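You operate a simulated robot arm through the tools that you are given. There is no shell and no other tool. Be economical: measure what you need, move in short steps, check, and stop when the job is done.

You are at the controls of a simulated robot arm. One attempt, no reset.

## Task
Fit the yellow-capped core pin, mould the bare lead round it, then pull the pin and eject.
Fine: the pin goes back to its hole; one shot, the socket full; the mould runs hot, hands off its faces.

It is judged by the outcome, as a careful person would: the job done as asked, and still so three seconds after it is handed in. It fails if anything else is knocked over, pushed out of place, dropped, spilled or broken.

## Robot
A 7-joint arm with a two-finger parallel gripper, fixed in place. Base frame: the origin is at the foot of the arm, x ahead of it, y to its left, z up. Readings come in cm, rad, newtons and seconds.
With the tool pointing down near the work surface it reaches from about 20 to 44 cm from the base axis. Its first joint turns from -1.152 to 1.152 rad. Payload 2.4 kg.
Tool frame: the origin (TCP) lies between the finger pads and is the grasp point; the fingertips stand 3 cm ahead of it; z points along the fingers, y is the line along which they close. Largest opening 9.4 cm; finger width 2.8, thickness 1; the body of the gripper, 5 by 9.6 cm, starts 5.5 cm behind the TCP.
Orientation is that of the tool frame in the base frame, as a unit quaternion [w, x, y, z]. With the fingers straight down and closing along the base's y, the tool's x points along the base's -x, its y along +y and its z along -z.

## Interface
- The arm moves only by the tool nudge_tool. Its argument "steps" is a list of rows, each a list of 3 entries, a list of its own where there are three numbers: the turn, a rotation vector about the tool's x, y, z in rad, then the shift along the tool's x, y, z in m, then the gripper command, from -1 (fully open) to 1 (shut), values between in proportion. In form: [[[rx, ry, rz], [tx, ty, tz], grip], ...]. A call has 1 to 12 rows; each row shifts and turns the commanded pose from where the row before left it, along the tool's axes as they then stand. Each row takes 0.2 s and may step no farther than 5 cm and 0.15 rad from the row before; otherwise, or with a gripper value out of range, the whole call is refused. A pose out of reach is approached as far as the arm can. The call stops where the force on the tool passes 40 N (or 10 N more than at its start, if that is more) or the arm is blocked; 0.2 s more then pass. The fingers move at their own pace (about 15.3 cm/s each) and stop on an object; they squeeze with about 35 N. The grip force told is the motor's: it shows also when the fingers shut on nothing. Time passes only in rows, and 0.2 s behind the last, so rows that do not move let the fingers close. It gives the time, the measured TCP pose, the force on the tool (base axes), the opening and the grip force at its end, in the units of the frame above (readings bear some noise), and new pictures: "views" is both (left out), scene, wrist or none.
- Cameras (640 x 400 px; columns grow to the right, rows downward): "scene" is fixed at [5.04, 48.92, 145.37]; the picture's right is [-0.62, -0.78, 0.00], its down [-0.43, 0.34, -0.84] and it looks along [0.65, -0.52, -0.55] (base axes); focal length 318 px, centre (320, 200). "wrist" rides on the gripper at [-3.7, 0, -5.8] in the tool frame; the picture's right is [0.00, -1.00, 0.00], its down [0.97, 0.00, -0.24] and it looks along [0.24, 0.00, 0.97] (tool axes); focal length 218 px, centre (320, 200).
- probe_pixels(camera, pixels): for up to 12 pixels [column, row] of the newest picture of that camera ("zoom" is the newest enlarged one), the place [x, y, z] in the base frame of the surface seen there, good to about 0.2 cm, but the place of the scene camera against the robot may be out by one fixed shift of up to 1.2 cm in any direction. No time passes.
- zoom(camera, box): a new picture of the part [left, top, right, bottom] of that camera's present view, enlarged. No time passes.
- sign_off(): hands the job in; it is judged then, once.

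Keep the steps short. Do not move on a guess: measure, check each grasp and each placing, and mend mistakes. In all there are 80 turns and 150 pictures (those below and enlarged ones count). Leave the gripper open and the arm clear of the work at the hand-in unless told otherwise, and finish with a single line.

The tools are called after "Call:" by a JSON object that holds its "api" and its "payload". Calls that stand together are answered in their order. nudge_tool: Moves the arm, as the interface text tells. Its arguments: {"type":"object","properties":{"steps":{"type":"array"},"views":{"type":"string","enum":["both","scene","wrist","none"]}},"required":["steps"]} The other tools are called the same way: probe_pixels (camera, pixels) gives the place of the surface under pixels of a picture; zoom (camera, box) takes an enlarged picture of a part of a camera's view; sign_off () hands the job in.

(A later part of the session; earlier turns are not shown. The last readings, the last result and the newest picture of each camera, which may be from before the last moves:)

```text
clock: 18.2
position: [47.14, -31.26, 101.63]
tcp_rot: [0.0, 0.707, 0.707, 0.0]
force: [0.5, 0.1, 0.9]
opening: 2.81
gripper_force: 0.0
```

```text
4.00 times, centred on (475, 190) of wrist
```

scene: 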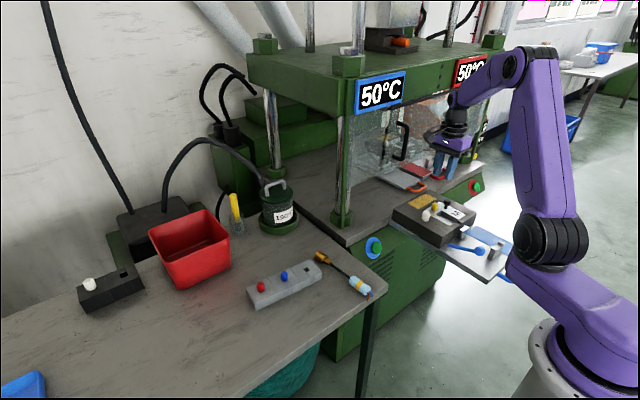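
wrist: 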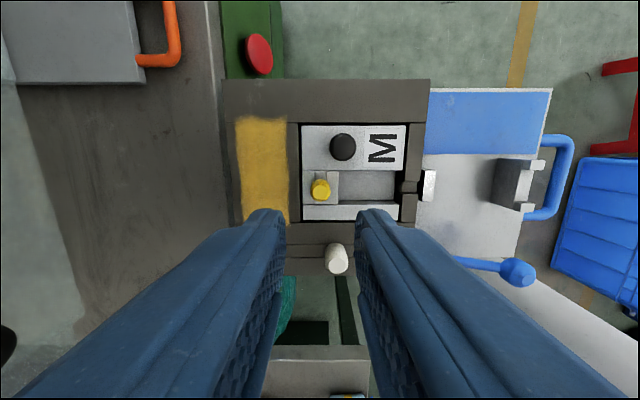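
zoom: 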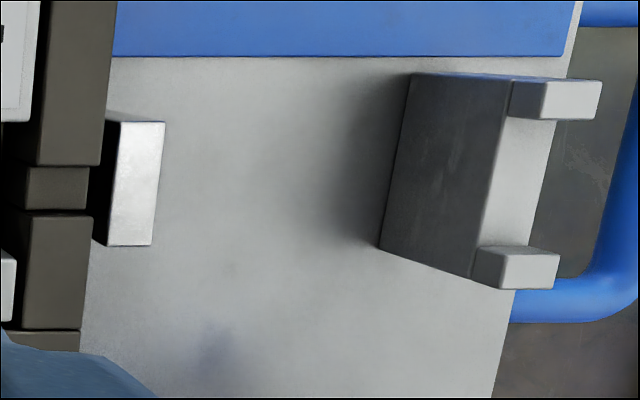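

The pin cap is at z 89.4, seated just as it was in its rack. Next is the lead. I plan to hold it by the cable at x≈47.6, so the brass end goes into the cavity, the cable into the slot and the blue body into the cradle. I'll move back above it.

Call:
{"api": "nudge_tool", "payload": {"steps": [[[0, 0, 0], [0.046, 0, 0], 0.2], [[0, 0, 0], [0.046, 0, 0], 0.2], [[0, 0, 0], [0.046, 0, 0], 0.2], [[0, 0, 0], [0.046, 0, 0], 0.2], [[0, 0, 0], [0.046, 0, 0], 0.2], [[0, 0, 0], [0.046, 0, 0], 0.2], [[0, 0, 0], [0.046, 0, 0], 0.2], [[0, 0, 0], [0.046, 0.003, 0], 0.2]], "views": "none"}}

Call:
{"api": "nudge_tool", "payload": {"steps": [[[0, 0, -0.149], [0, 0, 0], 0.2], [[0, 0, -0.149], [0, 0, 0], 0.2], [[0, 0, -0.149], [0, 0, 0], 0.2], [[0, 0, -0.149], [0, 0, 0], 0.2], [[0, 0, -0.149], [0, 0, 0], 0.2], [[0, 0, -0.149], [0, 0, 0], 0.2], [[0, 0, -0.149], [0, 0, 0], 0.2], [[0, 0, -0.149], [0, 0, 0], 0.2], [[0, 0, -0.149], [0, 0, 0], 0.2], [[0, 0, -0.149], [0, 0, 0], 0.2], [[0, 0, -0.149], [0, 0, 0], 0.2], [[0, 0, 0], [0, 0, 0.02], 0.2]]}}

```text
clock: 20.0
position: [47.48, 5.42, 101.53]
tcp_rot: [0.0, 0.708, 0.706, 0.0]
force: [0.4, 0.9, -0.8]
opening: 3.76
gripper_force: 0.0
```

```text
clock: 22.6
position: [47.48, 5.47, 99.7]
tcp_rot: [0.0, -0.034, 0.999, -0.001]
force: [-0.6, -0.1, -0.4]
opening: 3.77
gripper_force: 0.1
```

scene: 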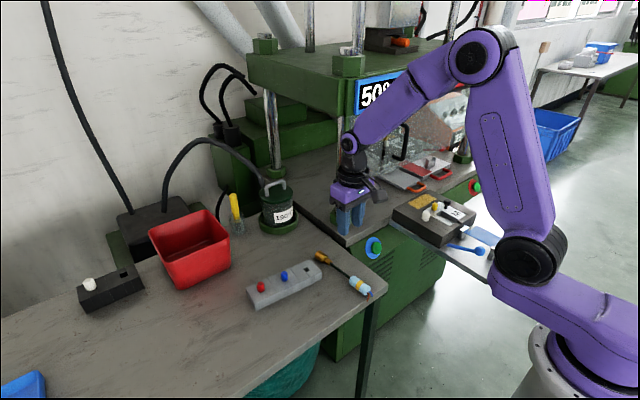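
wrist: 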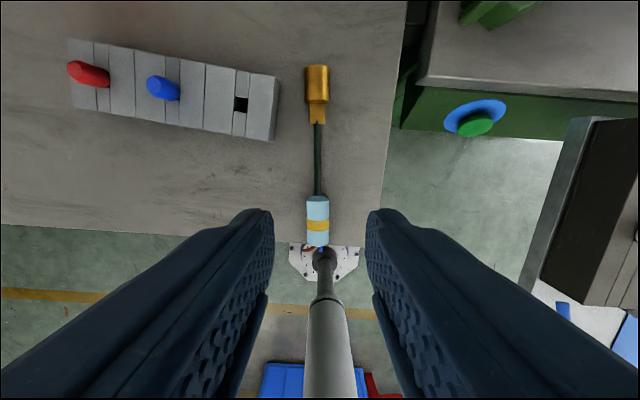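

Call:
{"api": "zoom", "payload": {"camera": "wrist", "box": [240, 50, 400, 150]}}

Call:
{"api": "zoom", "payload": {"camera": "wrist", "box": [240, 160, 400, 260]}}

Call:
{"api": "probe_pixels", "payload": {"camera": "wrist", "pixels": [[317, 67], [318, 102], [317, 123], [318, 140], [318, 180], [318, 198], [317, 221], [317, 240], [307, 85], [327, 85], [308, 215], [328, 215]]}}

```text
4.00 times, centred on (320, 100) of wrist
```

zoom: 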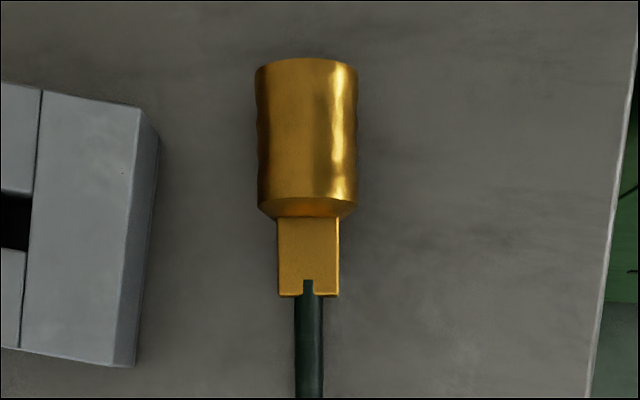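

```text
4.00 times, centred on (320, 210) of wrist
```

zoom: 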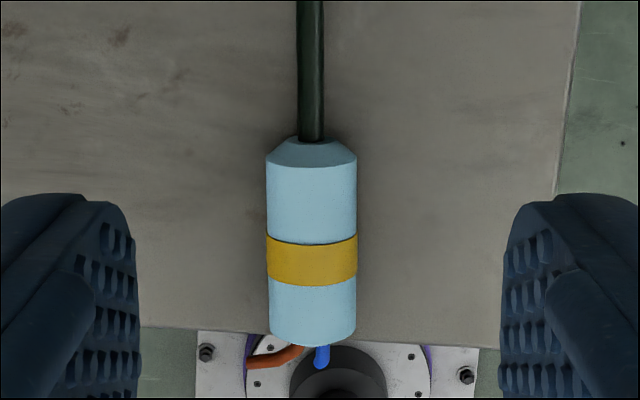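

```text
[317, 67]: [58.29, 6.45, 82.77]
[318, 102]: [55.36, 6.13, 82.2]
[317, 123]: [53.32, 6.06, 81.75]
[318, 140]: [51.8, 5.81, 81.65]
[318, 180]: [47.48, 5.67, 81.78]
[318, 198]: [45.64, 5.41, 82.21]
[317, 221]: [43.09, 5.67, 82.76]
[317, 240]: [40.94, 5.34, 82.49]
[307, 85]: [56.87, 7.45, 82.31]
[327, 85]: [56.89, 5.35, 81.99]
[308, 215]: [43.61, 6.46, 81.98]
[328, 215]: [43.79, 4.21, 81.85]
```

The lead lines up with the tool and the cable is about 0.3 cm to the left. I'll correct and go down in stages.

Call:
{"api": "nudge_tool", "payload": {"steps": [[[0, 0, 0], [0, 0.003, 0.04], 0.2], [[0, 0, 0], [0, 0, 0.04], 0.2], [[0, 0, 0], [0, 0, 0.035], 0.2], [[0, 0, 0], [0, 0, 0], 0.2]], "views": "wrist"}}

```text
clock: 23.6
position: [47.36, 5.69, 88.15]
tcp_rot: [0.0, -0.034, 0.999, -0.001]
force: [0.2, 0.0, 0.0]
opening: 3.74
gripper_force: 0.0
```

wrist: 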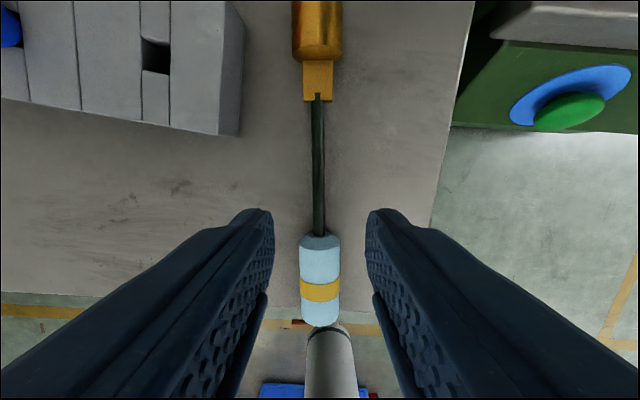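

Centred. Going down to z≈83.7 and gripping the cable.

Call:
{"api": "nudge_tool", "payload": {"steps": [[[0, 0, 0], [-0.002, 0, 0.03], 0.2], [[0, 0, 0], [0, 0.0005, 0.0145], 0.2], [[0, 0, 0], [0, 0, 0], 0.2], [[0, 0, 0], [0, 0, 0], 1], [[0, 0, 0], [0, 0, 0], 1], [[0, 0, 0], [0, 0, 0], 1]], "views": "wrist"}}

```text
clock: 25.0
position: [47.48, 5.74, 83.63]
tcp_rot: [0.0, -0.034, 0.999, -0.001]
force: [0.4, 0.1, 0.2]
opening: 0.61
gripper_force: 35.0
```

wrist: 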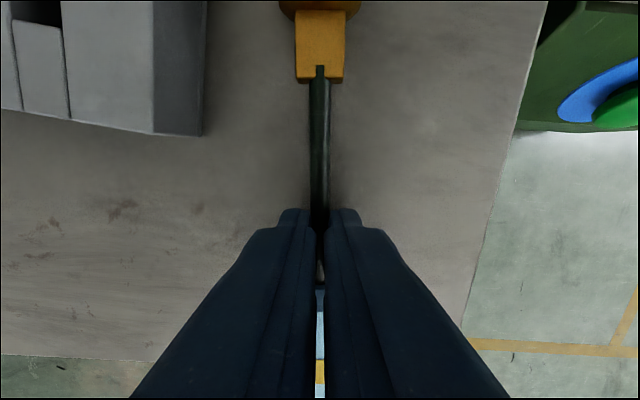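

Gripped (0.61 cm on the cable). I'll lift a little first to see whether the lead stays level.

Call:
{"api": "nudge_tool", "payload": {"steps": [[[0, 0, 0], [0, 0, -0.01], 1], [[0, 0, 0], [0, 0, -0.02], 1], [[0, 0, 0], [0, 0, -0.03], 1], [[0, 0, 0], [0, 0, 0], 1]]}}

Call:
{"api": "zoom", "payload": {"camera": "scene", "box": [300, 190, 400, 300]}}

```text
clock: 26.0
position: [47.63, 5.89, 89.66]
tcp_rot: [0.0, -0.035, 0.999, 0.0]
force: [-0.5, -0.2, -0.6]
opening: 0.62
gripper_force: 35.0
```

scene: 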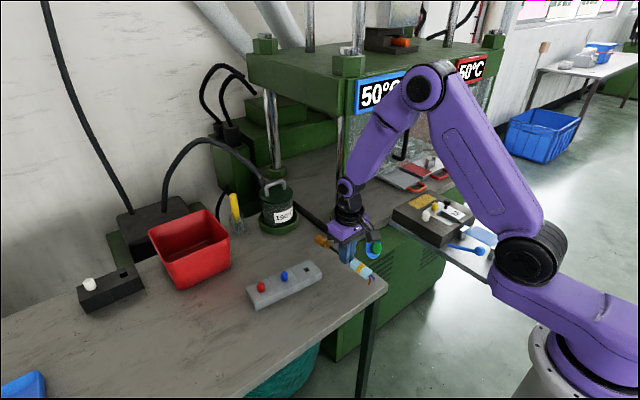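
wrist: 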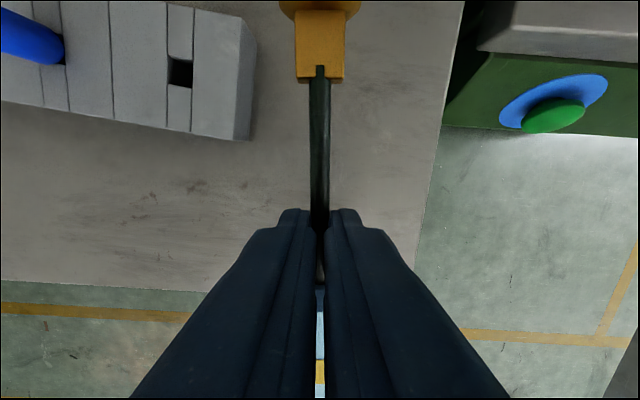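

```text
3.64 times, centred on (350, 245) of scene
```

zoom: 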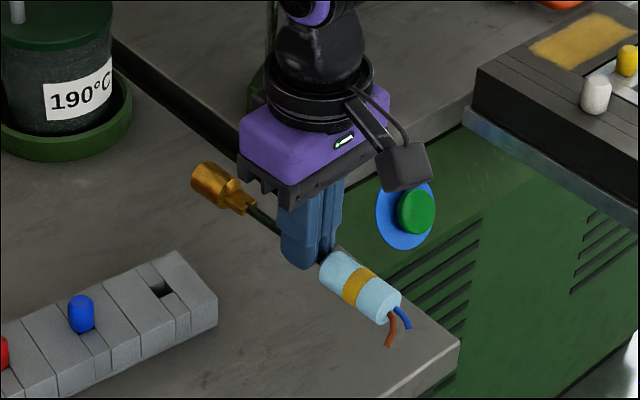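

The lead is level and rigid in the grip. Before placing, I want to see the brass tip face to be sure which end is the socket end. I'll raise the lead and turn the tip toward the scene camera.

Call:
{"api": "nudge_tool", "payload": {"steps": [[[0, 0, 0], [0, 0, -0.045], 1], [[0, 0, 0], [0.03, 0, -0.035], 1], [[0, 0, -0.149], [0, 0, 0], 1], [[0, 0, -0.149], [0, 0, 0], 1], [[0, 0, -0.149], [0, 0, 0], 1], [[0, 0, -0.149], [0, 0, 0], 1], [[0, 0, -0.149], [0, 0, 0], 1], [[0, 0, -0.149], [0, 0, 0], 1], [[0, 0, -0.149], [0, 0, 0], 1], [[0, 0, -0.149], [0, 0, 0], 1], [[0, 0, -0.149], [0, 0, 0], 1]], "views": "scene"}}

Call:
{"api": "zoom", "payload": {"camera": "scene", "box": [300, 170, 400, 280]}}

```text
clock: 28.4
position: [44.55, 5.71, 97.69]
tcp_rot: [0.0, -0.649, 0.761, 0.0]
force: [-0.7, -0.7, -1.4]
opening: 0.64
gripper_force: 34.9
```

scene: 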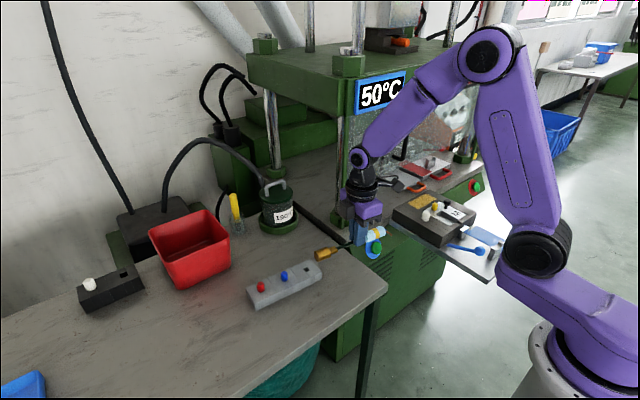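

```text
3.64 times, centred on (350, 225) of scene
```

zoom: 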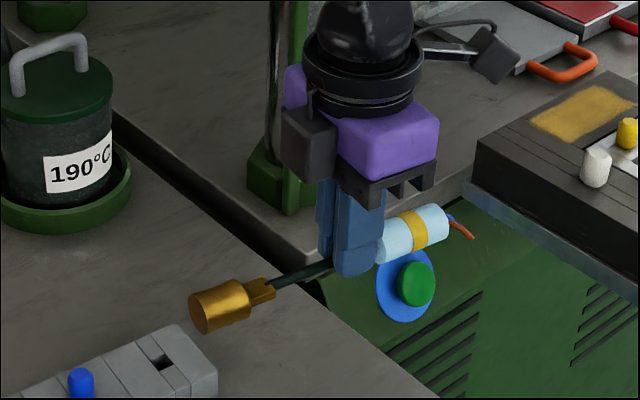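

Call:
{"api": "zoom", "payload": {"camera": "scene", "box": [340, 220, 380, 245]}}

Call:
{"api": "zoom", "payload": {"camera": "scene", "box": [340, 242, 380, 267]}}

Call:
{"api": "zoom", "payload": {"camera": "scene", "box": [308, 240, 348, 265]}}

```text
16.00 times, centred on (360, 232) of scene
```

zoom: 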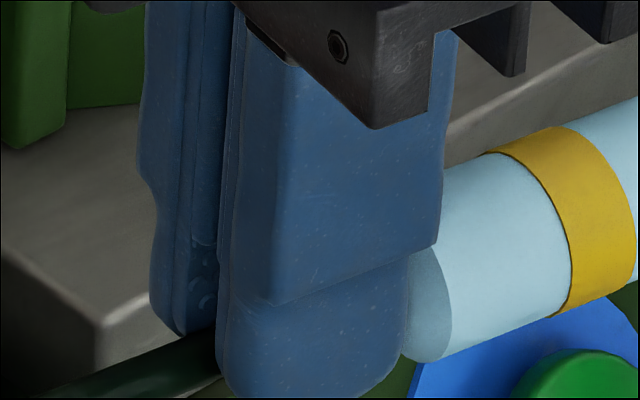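

```text
16.00 times, centred on (360, 254) of scene
```

zoom: 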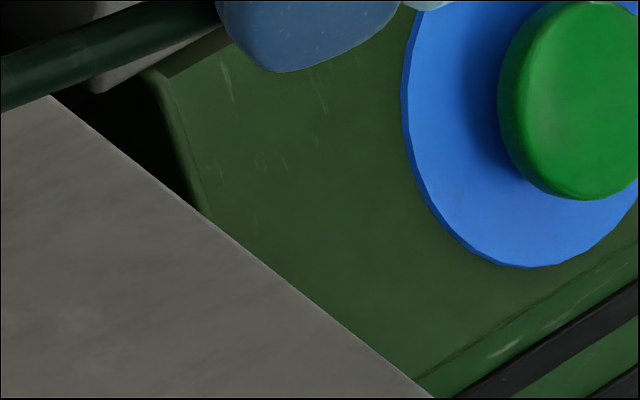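

```text
16.00 times, centred on (328, 252) of scene
```

zoom: 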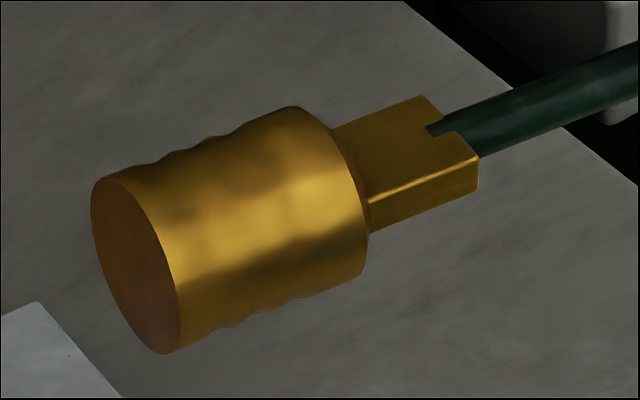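

The brass end is a solid ribbed contact with a crimp neck. Ribs are for moulding material to grip, so this is the bare contact to be moulded, and the blue banded body is the tail for the cradle. I'll turn back square to the mould.

Call:
{"api": "nudge_tool", "payload": {"steps": [[[0, 0, 0.1411], [0, 0, -0.01], 1], [[0, 0, 0.1411], [0, 0, -0.01], 1], [[0, 0, 0.1411], [0, 0, 0], 1], [[0, 0, 0.1411], [0, 0, 0], 1], [[0, 0, 0.1411], [0, 0, 0], 1], [[0, 0, 0.1411], [0, 0, 0], 1], [[0, 0, 0.1411], [0, 0, 0], 1], [[0, 0, 0.1411], [0, 0, 0], 1], [[0, 0, 0.1411], [0, 0, 0], 1], [[0, 0, 0.1411], [0, 0, 0], 1], [[0, 0, 0], [0.045, 0, 0], 1], [[0, 0, 0], [0.045, 0, 0], 1]], "views": "none"}}

Call:
{"api": "nudge_tool", "payload": {"steps": [[[0, 0, 0], [0.018, -0.03, 0], 1], [[0, 0, 0], [0, -0.047, 0], 1], [[0, 0, 0], [0, -0.047, 0], 1], [[0, 0, 0], [0, -0.047, 0], 1], [[0, 0, 0], [0, -0.047, 0], 1], [[0, 0, 0], [0, -0.047, 0], 1], [[0, 0, 0], [0, -0.047, 0], 1], [[0, 0, 0], [0, -0.047, 0], 1], [[0, 0, 0], [0, 0, 0], 1]]}}

```text
clock: 31.0
position: [35.56, 5.84, 99.72]
tcp_rot: [0.0, 0.002, 1.0, -0.001]
force: [0.1, -0.2, -0.5]
opening: 0.61
gripper_force: 34.7
```

```text
clock: 33.0
position: [33.77, -30.27, 99.69]
tcp_rot: [0.001, 0.0, 1.0, 0.001]
force: [0.8, 0.3, -0.4]
opening: 0.62
gripper_force: 35.0
```

scene: 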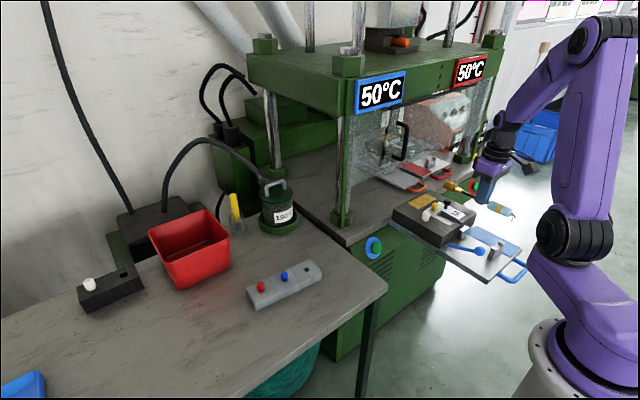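
wrist: 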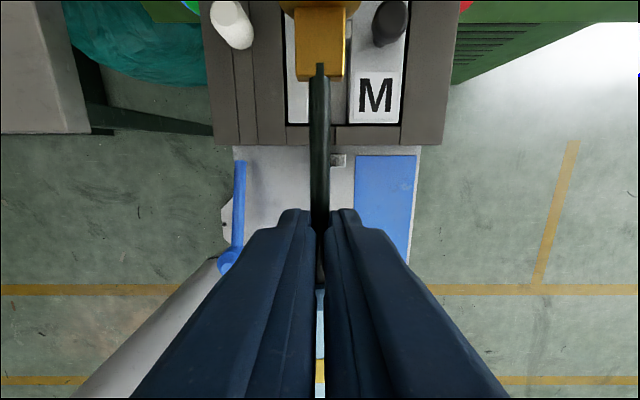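

I need 0.75 cm more toward -y and a little toward -x, then part way down.

Call:
{"api": "nudge_tool", "payload": {"steps": [[[0, 0, 0], [0.001, -0.0076, 0.01], 1], [[0, 0, 0], [0, 0, 0.035], 1], [[0, 0, 0], [0, 0, 0.035], 1], [[0, 0, 0], [0, 0, 0], 1]]}}

Call:
{"api": "zoom", "payload": {"camera": "wrist", "box": [250, 0, 410, 220]}}

Call:
{"api": "zoom", "payload": {"camera": "scene", "box": [410, 170, 530, 270]}}

```text
clock: 34.0
position: [33.73, -30.83, 91.4]
tcp_rot: [0.0, 0.001, 1.0, -0.001]
force: [0.9, -0.7, -1.3]
opening: 0.64
gripper_force: 35.3
```

scene: 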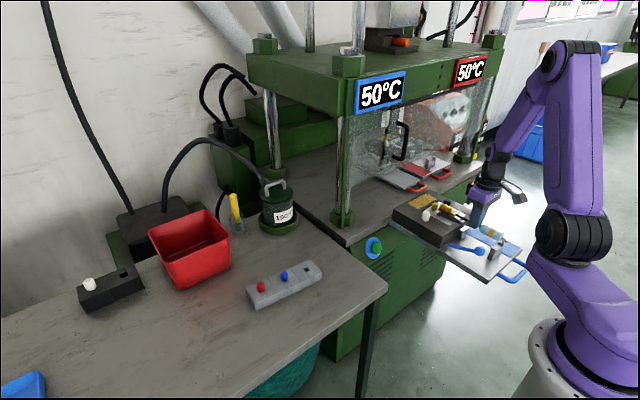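
wrist: 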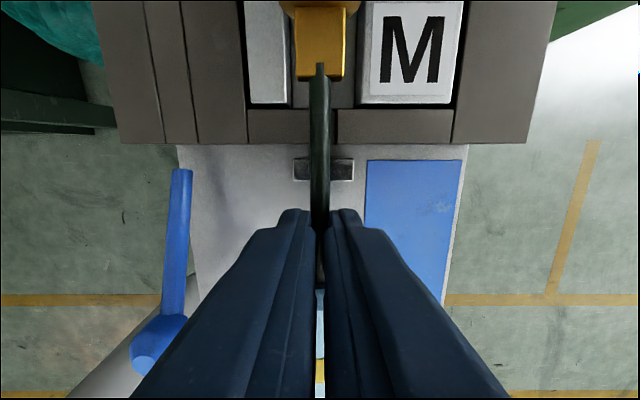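

```text
1.82 times, centred on (330, 110) of wrist
```

zoom: 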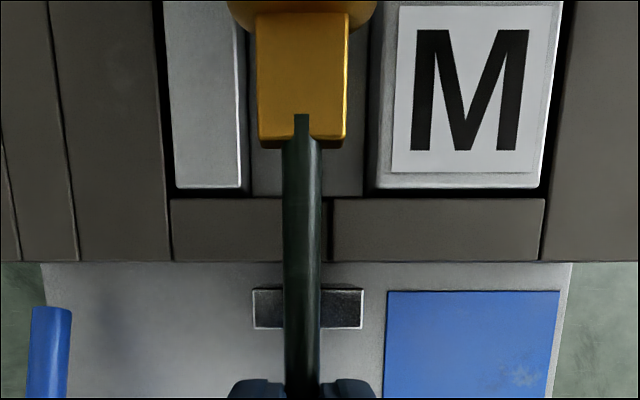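

```text
4.00 times, centred on (470, 220) of scene
```

zoom: 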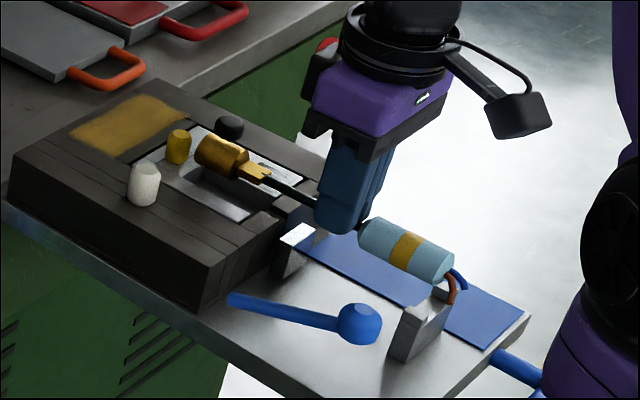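

The lead needs about 0.15 cm toward -y to centre over the slot. The neck clears the front wall and the tip clears the pin side. Lowering.

Call:
{"api": "nudge_tool", "payload": {"steps": [[[0, 0, 0], [0.0008, -0.0015, 0], 1], [[0, 0, 0], [0, 0, 0.01], 1], [[0, 0, 0], [0, 0, 0.007], 1], [[0, 0, 0], [0, 0, 0.003], 1], [[0, 0, 0], [0, 0, 0], 1]]}}

Call:
{"api": "zoom", "payload": {"camera": "wrist", "box": [250, 0, 410, 220]}}

Call:
{"api": "zoom", "payload": {"camera": "scene", "box": [410, 170, 530, 270]}}

```text
clock: 35.2
position: [33.47, -31.13, 89.67]
tcp_rot: [0.0, -0.001, 1.0, 0.0]
force: [0.0, -0.7, -0.9]
opening: 0.62
gripper_force: 35.2
```

scene: 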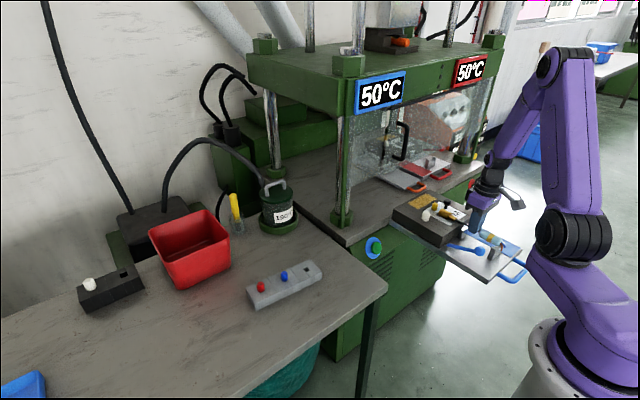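
wrist: 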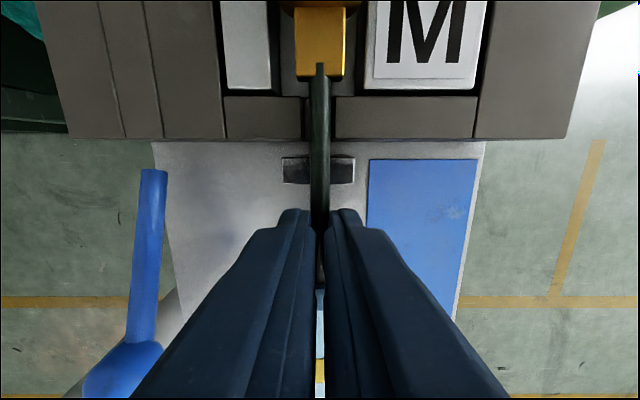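

```text
1.82 times, centred on (330, 110) of wrist
```

zoom: 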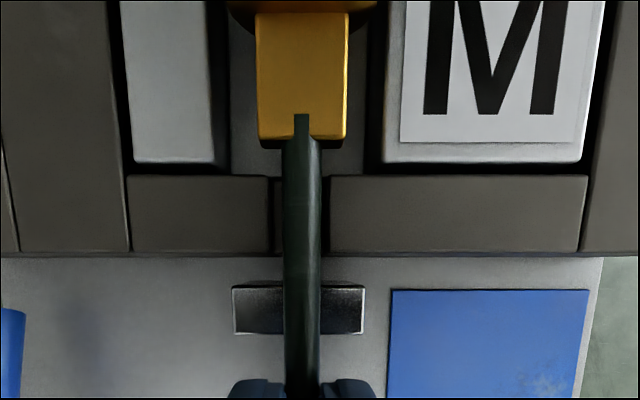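

```text
4.00 times, centred on (470, 220) of scene
```

zoom: 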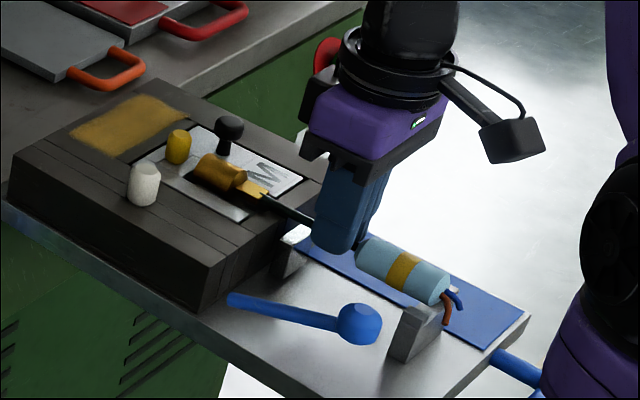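

Well centred over the slot. Lowering the last half centimetre to rest.

Call:
{"api": "nudge_tool", "payload": {"steps": [[[0, 0, 0], [-0.001, 0.0003, 0.002], 1], [[0, 0, 0], [0, 0, 0.002], 1], [[0, 0, 0], [0, 0, 0.001], 1], [[0, 0, 0], [0, 0, 0], 1]], "views": "wrist"}}

Call:
{"api": "zoom", "payload": {"camera": "scene", "box": [470, 220, 530, 270]}}

```text
clock: 36.2
position: [33.76, -31.18, 89.17]
tcp_rot: [0.0, 0.0, 1.0, 0.001]
force: [-0.1, 0.2, 0.3]
opening: 0.62
gripper_force: 34.8
```

wrist: 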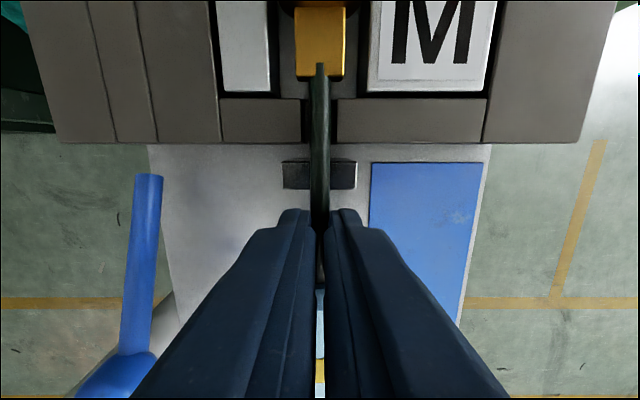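

```text
8.00 times, centred on (500, 245) of scene
```

zoom: 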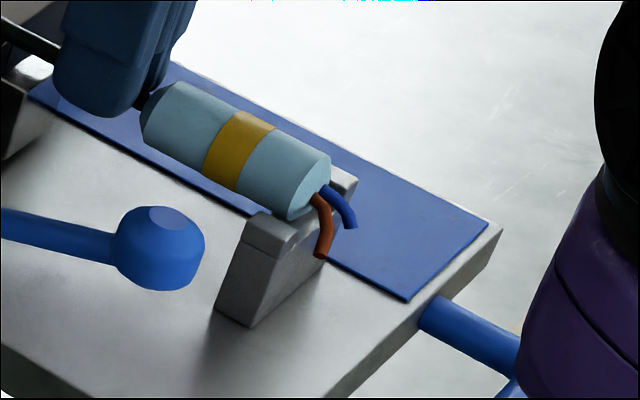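

The blue body rests over the cradle, and the wires hang clear behind it. I'll shift it 0.15 cm back for more support and lower gently to contact.

Call:
{"api": "nudge_tool", "payload": {"steps": [[[0, 0, 0], [0.0015, -0.0, 0], 1], [[0, 0, 0], [0, 0, 0.0015], 1], [[0, 0, 0], [0, 0, 0.0015], 1], [[0, 0, 0], [0, 0, 0], 1]], "views": "wrist"}}

Call:
{"api": "zoom", "payload": {"camera": "scene", "box": [470, 220, 530, 270]}}

```text
clock: 37.2
position: [33.56, -30.88, 88.92]
tcp_rot: [0.001, 0.0, 1.0, -0.001]
force: [-1.5, 3.3, 30.3]
opening: 0.61
gripper_force: 35.3
```

wrist: 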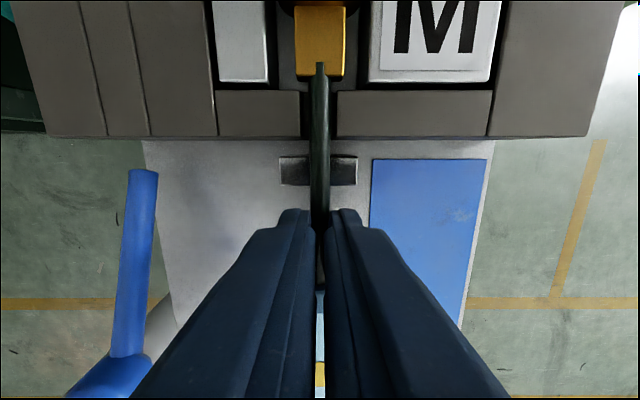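

```text
8.00 times, centred on (500, 245) of scene
```

zoom: 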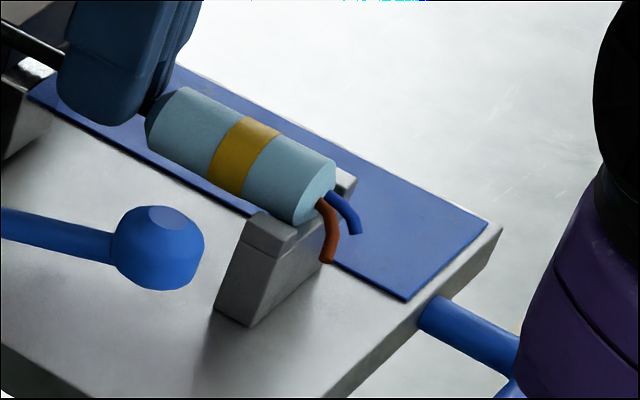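

Contact (30 N). I'll ease up 2 mm, open and rise clear.

Call:
{"api": "nudge_tool", "payload": {"steps": [[[0, 0, 0], [0, 0, -0.002], 1], [[0, 0, 0], [0, 0, 0], 0.6], [[0, 0, 0], [0, 0, 0], 0.3], [[0, 0, 0], [0, 0, 0], 0.3], [[0, 0, 0], [0, 0, -0.03], 0.3], [[0, 0, 0], [0, 0, -0.04], 0.3], [[0, 0, 0], [0, 0, -0.04], 0.3]]}}

Call:
{"api": "zoom", "payload": {"camera": "scene", "box": [400, 180, 520, 270]}}

Call:
{"api": "zoom", "payload": {"camera": "wrist", "box": [230, 30, 430, 330]}}

```text
clock: 38.8
position: [33.52, -31.0, 100.08]
tcp_rot: [0.0, 0.0, 1.0, 0.0]
force: [0.5, -0.1, -0.2]
opening: 3.28
gripper_force: 0.0
```

scene: 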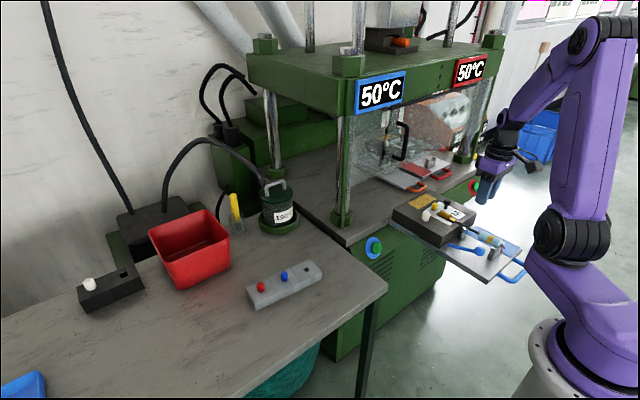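
wrist: 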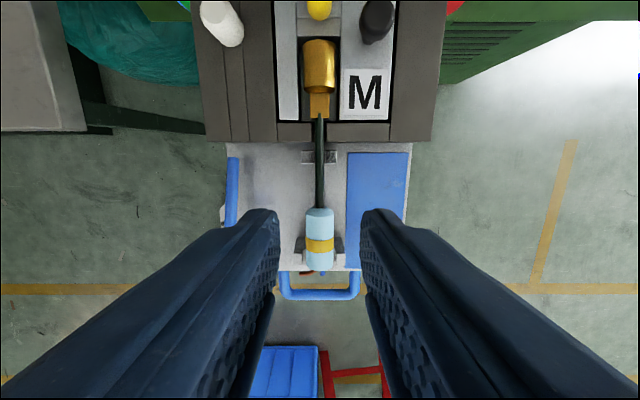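

```text
4.44 times, centred on (460, 225) of scene
```

zoom: 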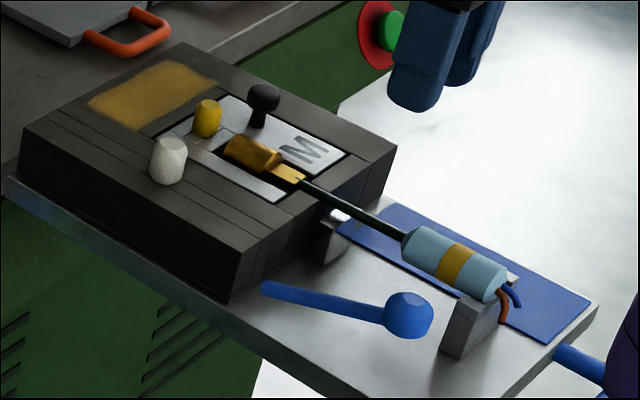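

```text
1.33 times, centred on (330, 180) of wrist
```

zoom: 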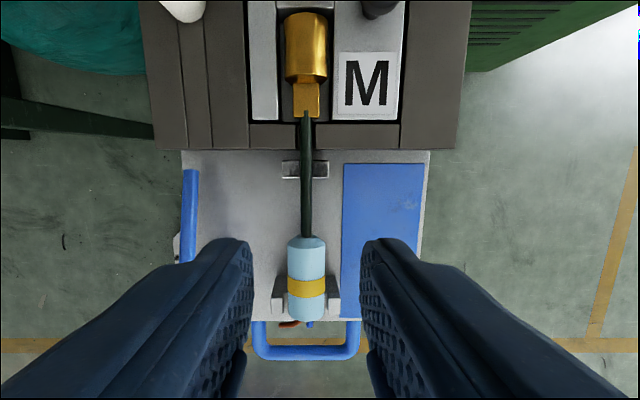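

Call:
{"api": "probe_pixels", "payload": {"camera": "wrist", "pixels": [[319, 45], [319, 85], [319, 130], [319, 170], [319, 220], [319, 255], [300, 250], [340, 250], [319, 110], [318, 12], [230, 165], [325, 295]]}}

Call:
{"api": "zoom", "payload": {"camera": "scene", "box": [360, 100, 460, 200]}}

```text
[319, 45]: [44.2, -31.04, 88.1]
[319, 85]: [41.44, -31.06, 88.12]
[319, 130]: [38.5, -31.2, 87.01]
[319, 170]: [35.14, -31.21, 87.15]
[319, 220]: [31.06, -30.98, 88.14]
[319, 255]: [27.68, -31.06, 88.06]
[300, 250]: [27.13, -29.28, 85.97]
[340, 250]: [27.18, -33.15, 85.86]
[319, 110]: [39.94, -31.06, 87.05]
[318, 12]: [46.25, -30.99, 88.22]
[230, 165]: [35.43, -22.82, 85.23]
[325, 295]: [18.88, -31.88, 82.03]
```

```text
4.00 times, centred on (410, 150) of scene
```

zoom: 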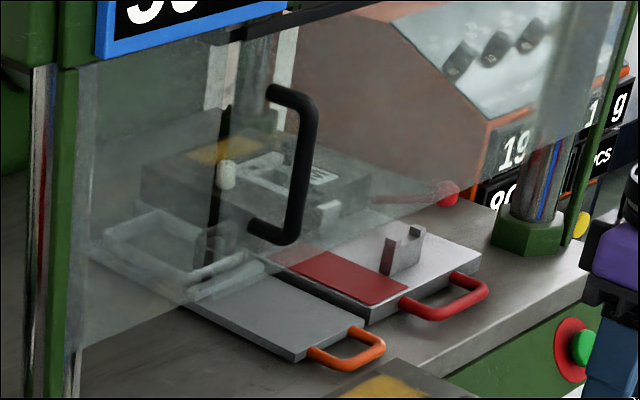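

The lead lies level: brass top z 88.1, blue top z 88.1, cable in the slot. A glass guard with a black handle stands in front of the press. I'll measure the guard, trays and handle before pushing the tray in.

Call:
{"api": "probe_pixels", "payload": {"camera": "scene", "pixels": [[404, 127], [408, 145], [398, 157], [375, 185], [362, 187], [440, 165], [433, 155], [397, 175], [435, 178], [355, 210], [414, 140], [400, 165]]}}

Call:
{"api": "zoom", "payload": {"camera": "scene", "box": [335, 60, 505, 220]}}

Call:
{"api": "zoom", "payload": {"camera": "scene", "box": [370, 110, 430, 170]}}

```text
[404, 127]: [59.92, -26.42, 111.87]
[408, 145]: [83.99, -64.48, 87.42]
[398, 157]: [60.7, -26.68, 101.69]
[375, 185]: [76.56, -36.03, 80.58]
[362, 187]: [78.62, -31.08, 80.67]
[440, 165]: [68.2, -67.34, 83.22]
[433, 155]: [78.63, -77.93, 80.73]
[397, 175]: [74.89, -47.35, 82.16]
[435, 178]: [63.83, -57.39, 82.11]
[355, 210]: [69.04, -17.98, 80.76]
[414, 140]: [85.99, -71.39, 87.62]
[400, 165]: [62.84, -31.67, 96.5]
```

```text
2.50 times, centred on (420, 140) of scene
```

zoom: 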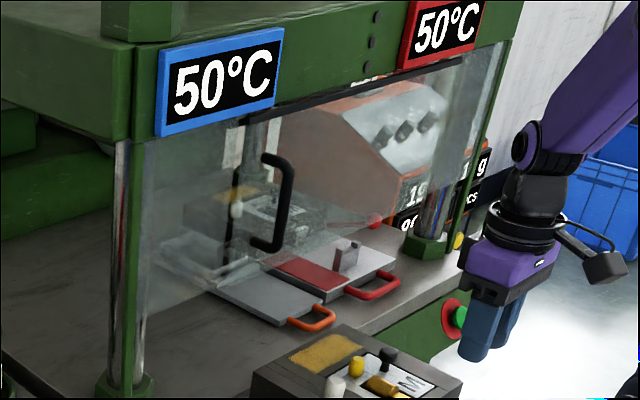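

```text
6.67 times, centred on (400, 140) of scene
```

zoom: 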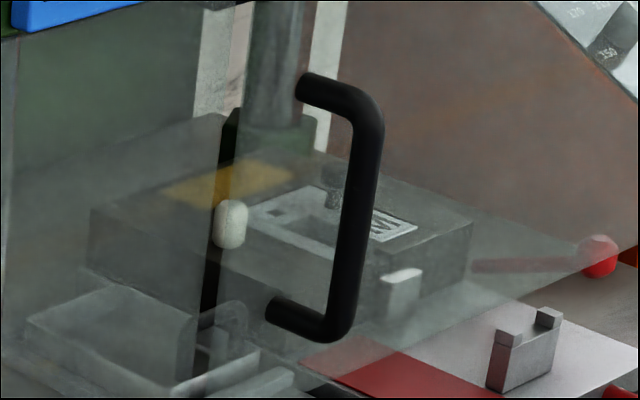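

The handle is at about (60, -27.6, z 102–112), so I need a frontal view to understand the guard. I'll raise and tilt the wrist camera toward the press.

Call:
{"api": "nudge_tool", "payload": {"steps": [[[0, 0, 0], [0, 0, -0.04], 0.3], [[0, 0, 0], [0, 0, -0.04], 0.3], [[0, -0.15, 0], [0, 0, 0], 0.3], [[0, -0.15, 0], [0, 0, 0], 0.3], [[0, -0.15, 0], [0, 0, 0], 0.3], [[0, -0.15, 0], [0, 0, 0], 0.3], [[0, -0.15, 0], [0, 0, 0], 0.3], [[0, -0.15, 0], [0, 0, 0], 0.3], [[0, -0.15, 0], [0, 0, 0], 0.3]]}}

```text
clock: 40.8
position: [33.49, -31.13, 108.06]
tcp_rot: [0.502, 0.001, 0.865, 0.0]
force: [0.0, -0.2, 0.8]
opening: 3.31
gripper_force: 0.1
```

scene: 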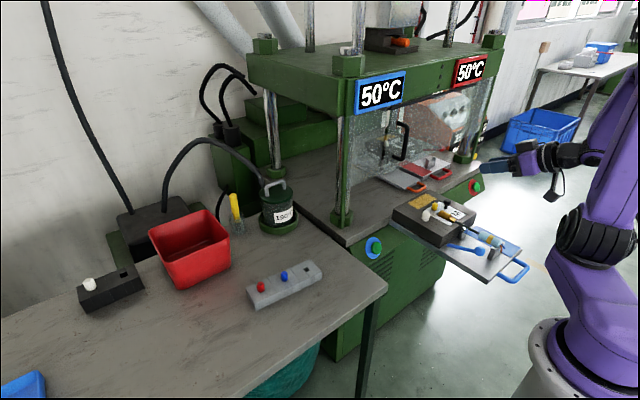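
wrist: 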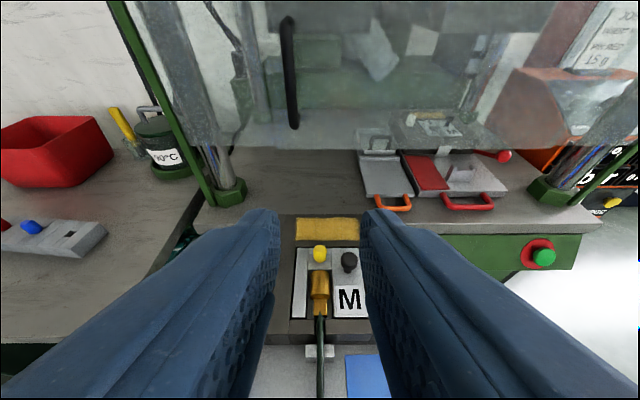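

A placard is visible at the top right, so I'll read it and look at the guard.

Call:
{"api": "zoom", "payload": {"camera": "wrist", "box": [540, 0, 640, 100]}}

Call:
{"api": "zoom", "payload": {"camera": "wrist", "box": [200, 0, 400, 220]}}

Call:
{"api": "zoom", "payload": {"camera": "wrist", "box": [340, 90, 520, 220]}}

Call:
{"api": "probe_pixels", "payload": {"camera": "wrist", "pixels": [[287, 25], [295, 125], [300, 150], [540, 155], [395, 203], [380, 170], [470, 207], [440, 125], [340, 150], [250, 200], [420, 120], [505, 155]]}}

```text
4.00 times, centred on (590, 50) of wrist
```

zoom: 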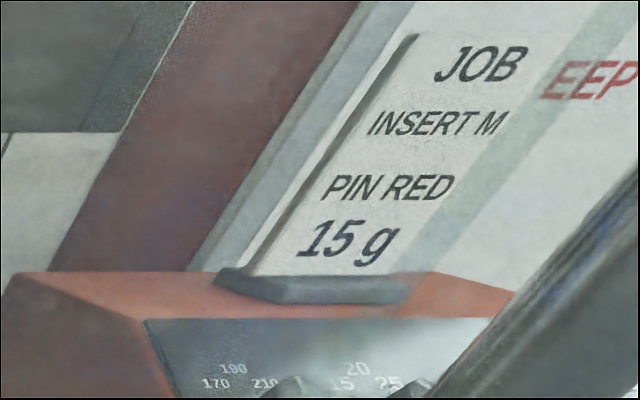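

```text
1.82 times, centred on (300, 110) of wrist
```

zoom: 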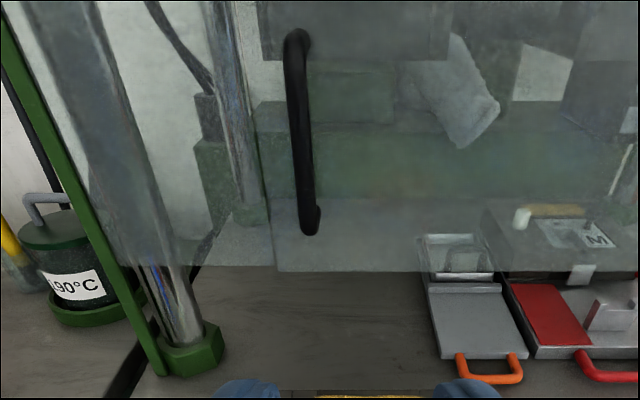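

```text
3.08 times, centred on (430, 155) of wrist
```

zoom: 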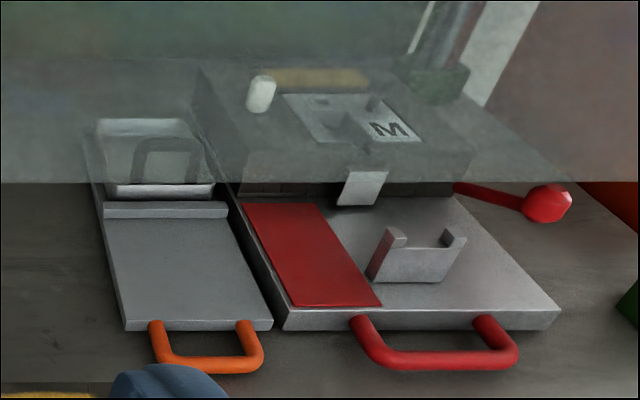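

```text
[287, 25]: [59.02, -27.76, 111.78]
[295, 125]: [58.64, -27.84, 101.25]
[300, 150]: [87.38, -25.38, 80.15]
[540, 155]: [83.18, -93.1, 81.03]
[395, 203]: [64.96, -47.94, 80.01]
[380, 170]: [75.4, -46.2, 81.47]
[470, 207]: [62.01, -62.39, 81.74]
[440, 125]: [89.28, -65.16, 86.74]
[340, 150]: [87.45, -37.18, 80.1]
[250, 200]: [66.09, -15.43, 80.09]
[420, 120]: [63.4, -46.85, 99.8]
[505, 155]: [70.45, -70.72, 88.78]
```

The placard reads "JOB / INSERT M / PIN RED / 15 g", next to a control box with 170/190/210 and 15/20/25 dials. I need to see that whole board and the dials, so I'll yaw the camera to the right.

Call:
{"api": "nudge_tool", "payload": {"steps": [[[0.13, 0, 0.0746], [0, -0.03, 0], 0.3], [[0.13, 0, 0.0746], [0, -0.03, 0], 0.3], [[0.13, 0, 0.0746], [0, -0.03, 0], 0.3], [[0.13, 0, 0.0746], [0, -0.03, 0], 0.3], [[0, -0.15, 0], [0, 0, 0], 0.3], [[0, -0.1, 0], [0, 0, 0], 0.3]], "views": "wrist"}}

```text
clock: 42.2
position: [30.69, -42.71, 108.13]
tcp_rot: [0.579, 0.234, 0.761, -0.179]
force: [0.7, -0.1, 1.0]
opening: 3.28
gripper_force: 0.1
```

wrist: 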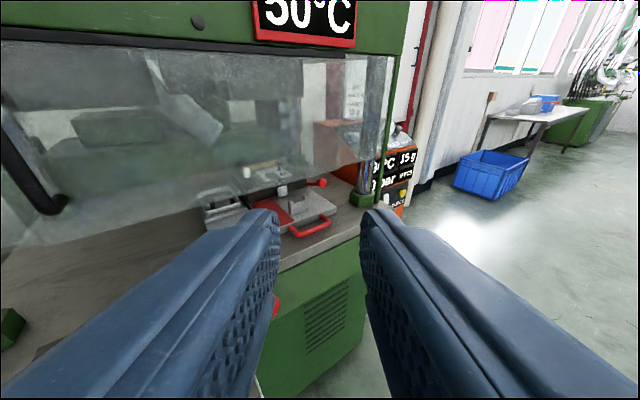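

Call:
{"api": "zoom", "payload": {"camera": "wrist", "box": [365, 120, 425, 220]}}

Call:
{"api": "zoom", "payload": {"camera": "wrist", "box": [310, 60, 410, 150]}}

Call:
{"api": "probe_pixels", "payload": {"camera": "wrist", "pixels": [[383, 165], [405, 157], [390, 190], [345, 110], [360, 130], [385, 133]]}}

```text
4.00 times, centred on (395, 170) of wrist
```

zoom: 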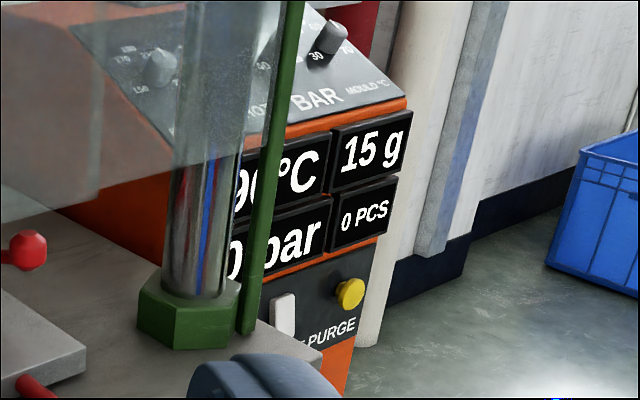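

```text
4.44 times, centred on (360, 105) of wrist
```

zoom: 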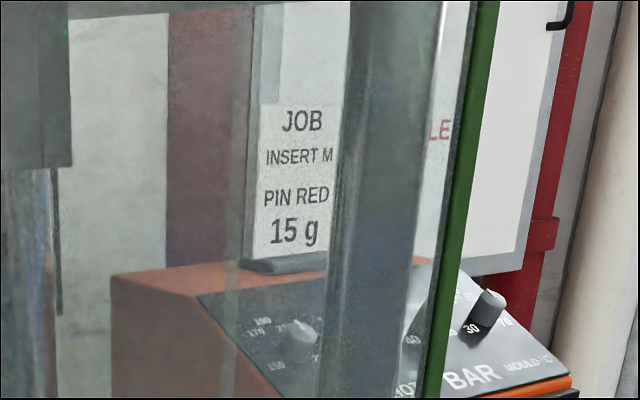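

```text
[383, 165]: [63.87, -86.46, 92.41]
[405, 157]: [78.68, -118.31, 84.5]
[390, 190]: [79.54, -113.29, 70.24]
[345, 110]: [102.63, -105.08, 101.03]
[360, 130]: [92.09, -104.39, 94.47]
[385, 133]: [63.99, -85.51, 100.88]
```

Settings already read 190 °C, 15 g, 0 PCS, and they are out of reach. The lead's band confirms yellow, as you asked. The guard's bottom edge is at about z 96, so the tray with the mould (top z 90) passes under it. I'll come back square, tilt the tool about 45° forward and roll it so the fingers close across the blue handle bar.

Call:
{"api": "nudge_tool", "payload": {"steps": [[[0, 0.125, 0], [0, 0, 0], 0.3], [[0, 0.125, 0], [0, 0, 0], 0.3], [[-0.13, 0, -0.0746], [0, 0.03, 0], 0.3], [[-0.13, 0, -0.0746], [0, 0.03, 0], 0.3], [[-0.13, 0, -0.0746], [0, 0.03, 0], 0.3], [[-0.13, 0, -0.0746], [0, 0.03, 0], 0.3], [[0, 0.1325, 0], [0, 0, 0], 0.3], [[0, 0.1325, 0], [0, 0, 0], 0.3]], "views": "none"}}

Call:
{"api": "nudge_tool", "payload": {"steps": [[[0, 0, 0.1428], [0, 0, 0], 0.3], [[0, 0, 0.1428], [0, 0, 0], 0.3], [[0, 0, 0.1428], [0, 0, 0], 0.3], [[0, 0, 0.1428], [0, 0, 0], 0.3], [[0, 0, 0.1428], [0, 0, 0], 0.3], [[0, 0, 0.1428], [0, 0, 0], 0.3], [[0, 0, 0.1428], [0, 0, 0], 0.3], [[0, 0, 0.1428], [0, 0, 0], 0.3], [[0, 0, 0.1428], [0, 0, 0], 0.3], [[0, 0, 0.1428], [0, 0, 0], 0.3], [[0, 0, 0.1428], [0, 0, 0], 0.3], [[0, 0, 0], [0, 0, -0.045], 0.3]]}}

```text
clock: 44.0
position: [35.18, -31.51, 108.02]
tcp_rot: [0.382, 0.0, 0.924, 0.0]
force: [0.6, 0.5, 0.8]
opening: 3.29
gripper_force: 0.1
```

```text
clock: 46.6
position: [31.74, -31.32, 111.21]
tcp_rot: [0.269, 0.654, 0.653, 0.271]
force: [0.4, 0.3, 0.6]
opening: 3.29
gripper_force: 0.2
```

scene: 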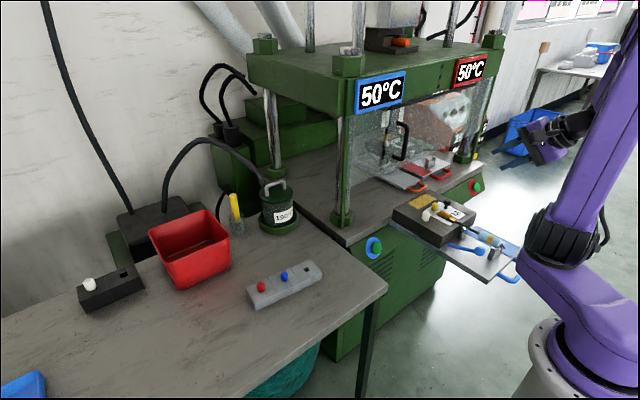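
wrist: 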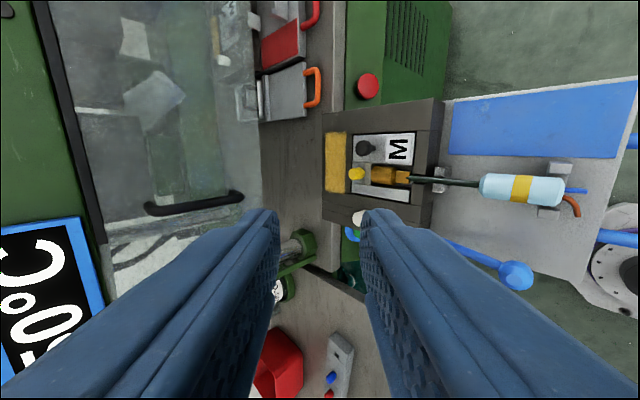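

I'll use a steeper tilt (25° from vertical) to stay off the press table, then hover above the handle.

Call:
{"api": "nudge_tool", "payload": {"steps": [[[0.1163, 0, 0], [0, 0, 0], 0.15], [[0.1163, 0, 0], [0, 0, 0], 0.15], [[0.1163, 0, 0], [0, 0, 0], 0.15], [[0, 0, 0], [0.001, -0.0387, 0.0177], 0.15], [[0, 0, 0], [0.001, -0.0387, 0.0177], 0.15], [[0, 0, 0], [0.001, -0.0387, 0.0177], 0.15], [[0, 0, 0], [0, -0.0387, 0.0177], 0.15], [[0, 0, 0], [0, -0.0387, 0.0177], 0.15], [[0, 0, 0], [0, 0, 0], 0.15]]}}

```text
clock: 48.6
position: [18.13, -31.35, 94.94]
tcp_rot: [0.152, 0.691, 0.69, 0.152]
force: [-0.2, 0.5, -0.1]
opening: 3.99
gripper_force: 0.0
```

scene: 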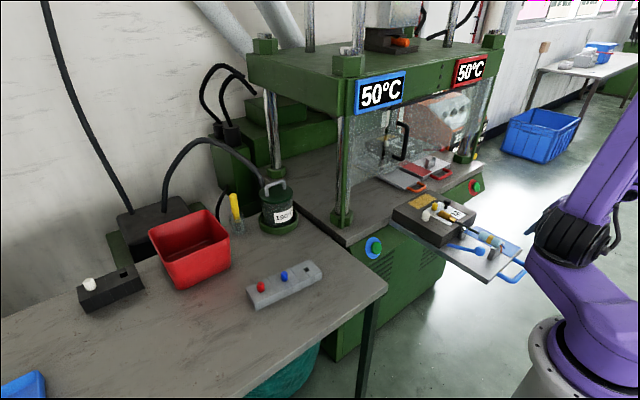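
wrist: 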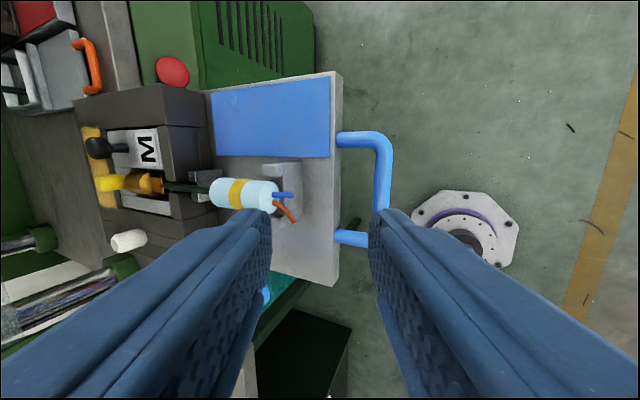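

Call:
{"api": "probe_pixels", "payload": {"camera": "wrist", "pixels": [[384, 160], [384, 180], [384, 200], [350, 139], [345, 238], [338, 180], [335, 80], [325, 270]]}}

```text
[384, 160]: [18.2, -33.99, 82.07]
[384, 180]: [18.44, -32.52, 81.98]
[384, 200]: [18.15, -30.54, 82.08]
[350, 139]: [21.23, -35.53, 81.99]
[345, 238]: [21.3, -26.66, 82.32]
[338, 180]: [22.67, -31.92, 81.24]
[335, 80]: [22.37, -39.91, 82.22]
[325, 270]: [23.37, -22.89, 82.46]
```

The bar is at x≈18.3, z≈81.5, and the tray's front edge is at x≈22.6. I'll straddle the bar, starting with most of the descent.

Call:
{"api": "nudge_tool", "payload": {"steps": [[[0, 0, 0], [0.0035, -0.0072, -0.0034], 0.15], [[0, 0, 0], [0, -0.016, 0.0344], 0.15], [[0, 0, 0], [0, -0.016, 0.0344], 0.15], [[0, 0, 0], [0, -0.008, 0.0172], 0.15], [[0, 0, 0], [0, 0, 0], 0.15]]}}

Call:
{"api": "zoom", "payload": {"camera": "scene", "box": [470, 200, 570, 300]}}

```text
clock: 49.8
position: [17.16, -30.94, 85.5]
tcp_rot: [0.153, 0.69, 0.691, 0.153]
force: [-0.1, -0.1, -0.3]
opening: 4.01
gripper_force: 0.0
```

scene: 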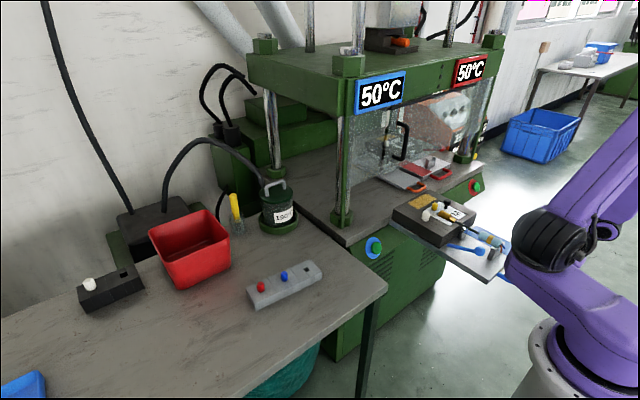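
wrist: 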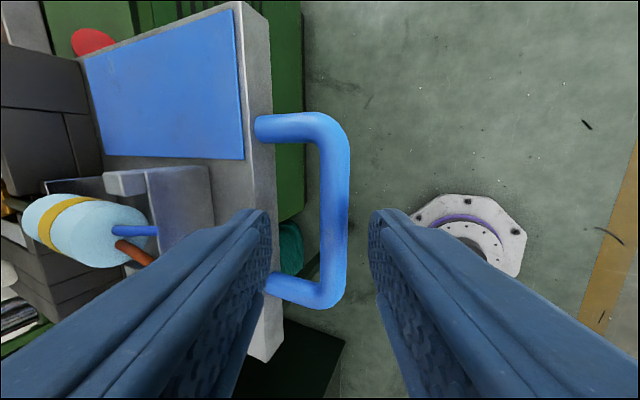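

```text
4.00 times, centred on (520, 250) of scene
```

zoom: 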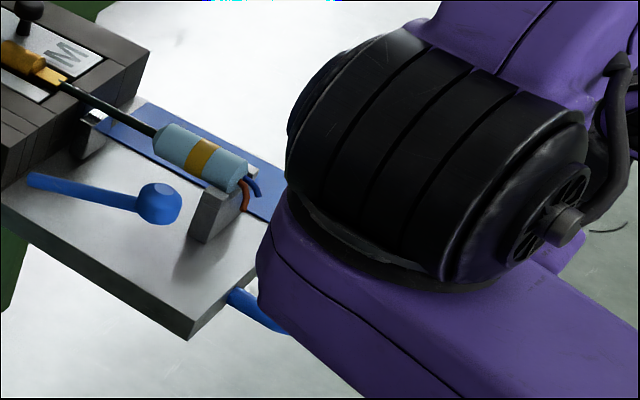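

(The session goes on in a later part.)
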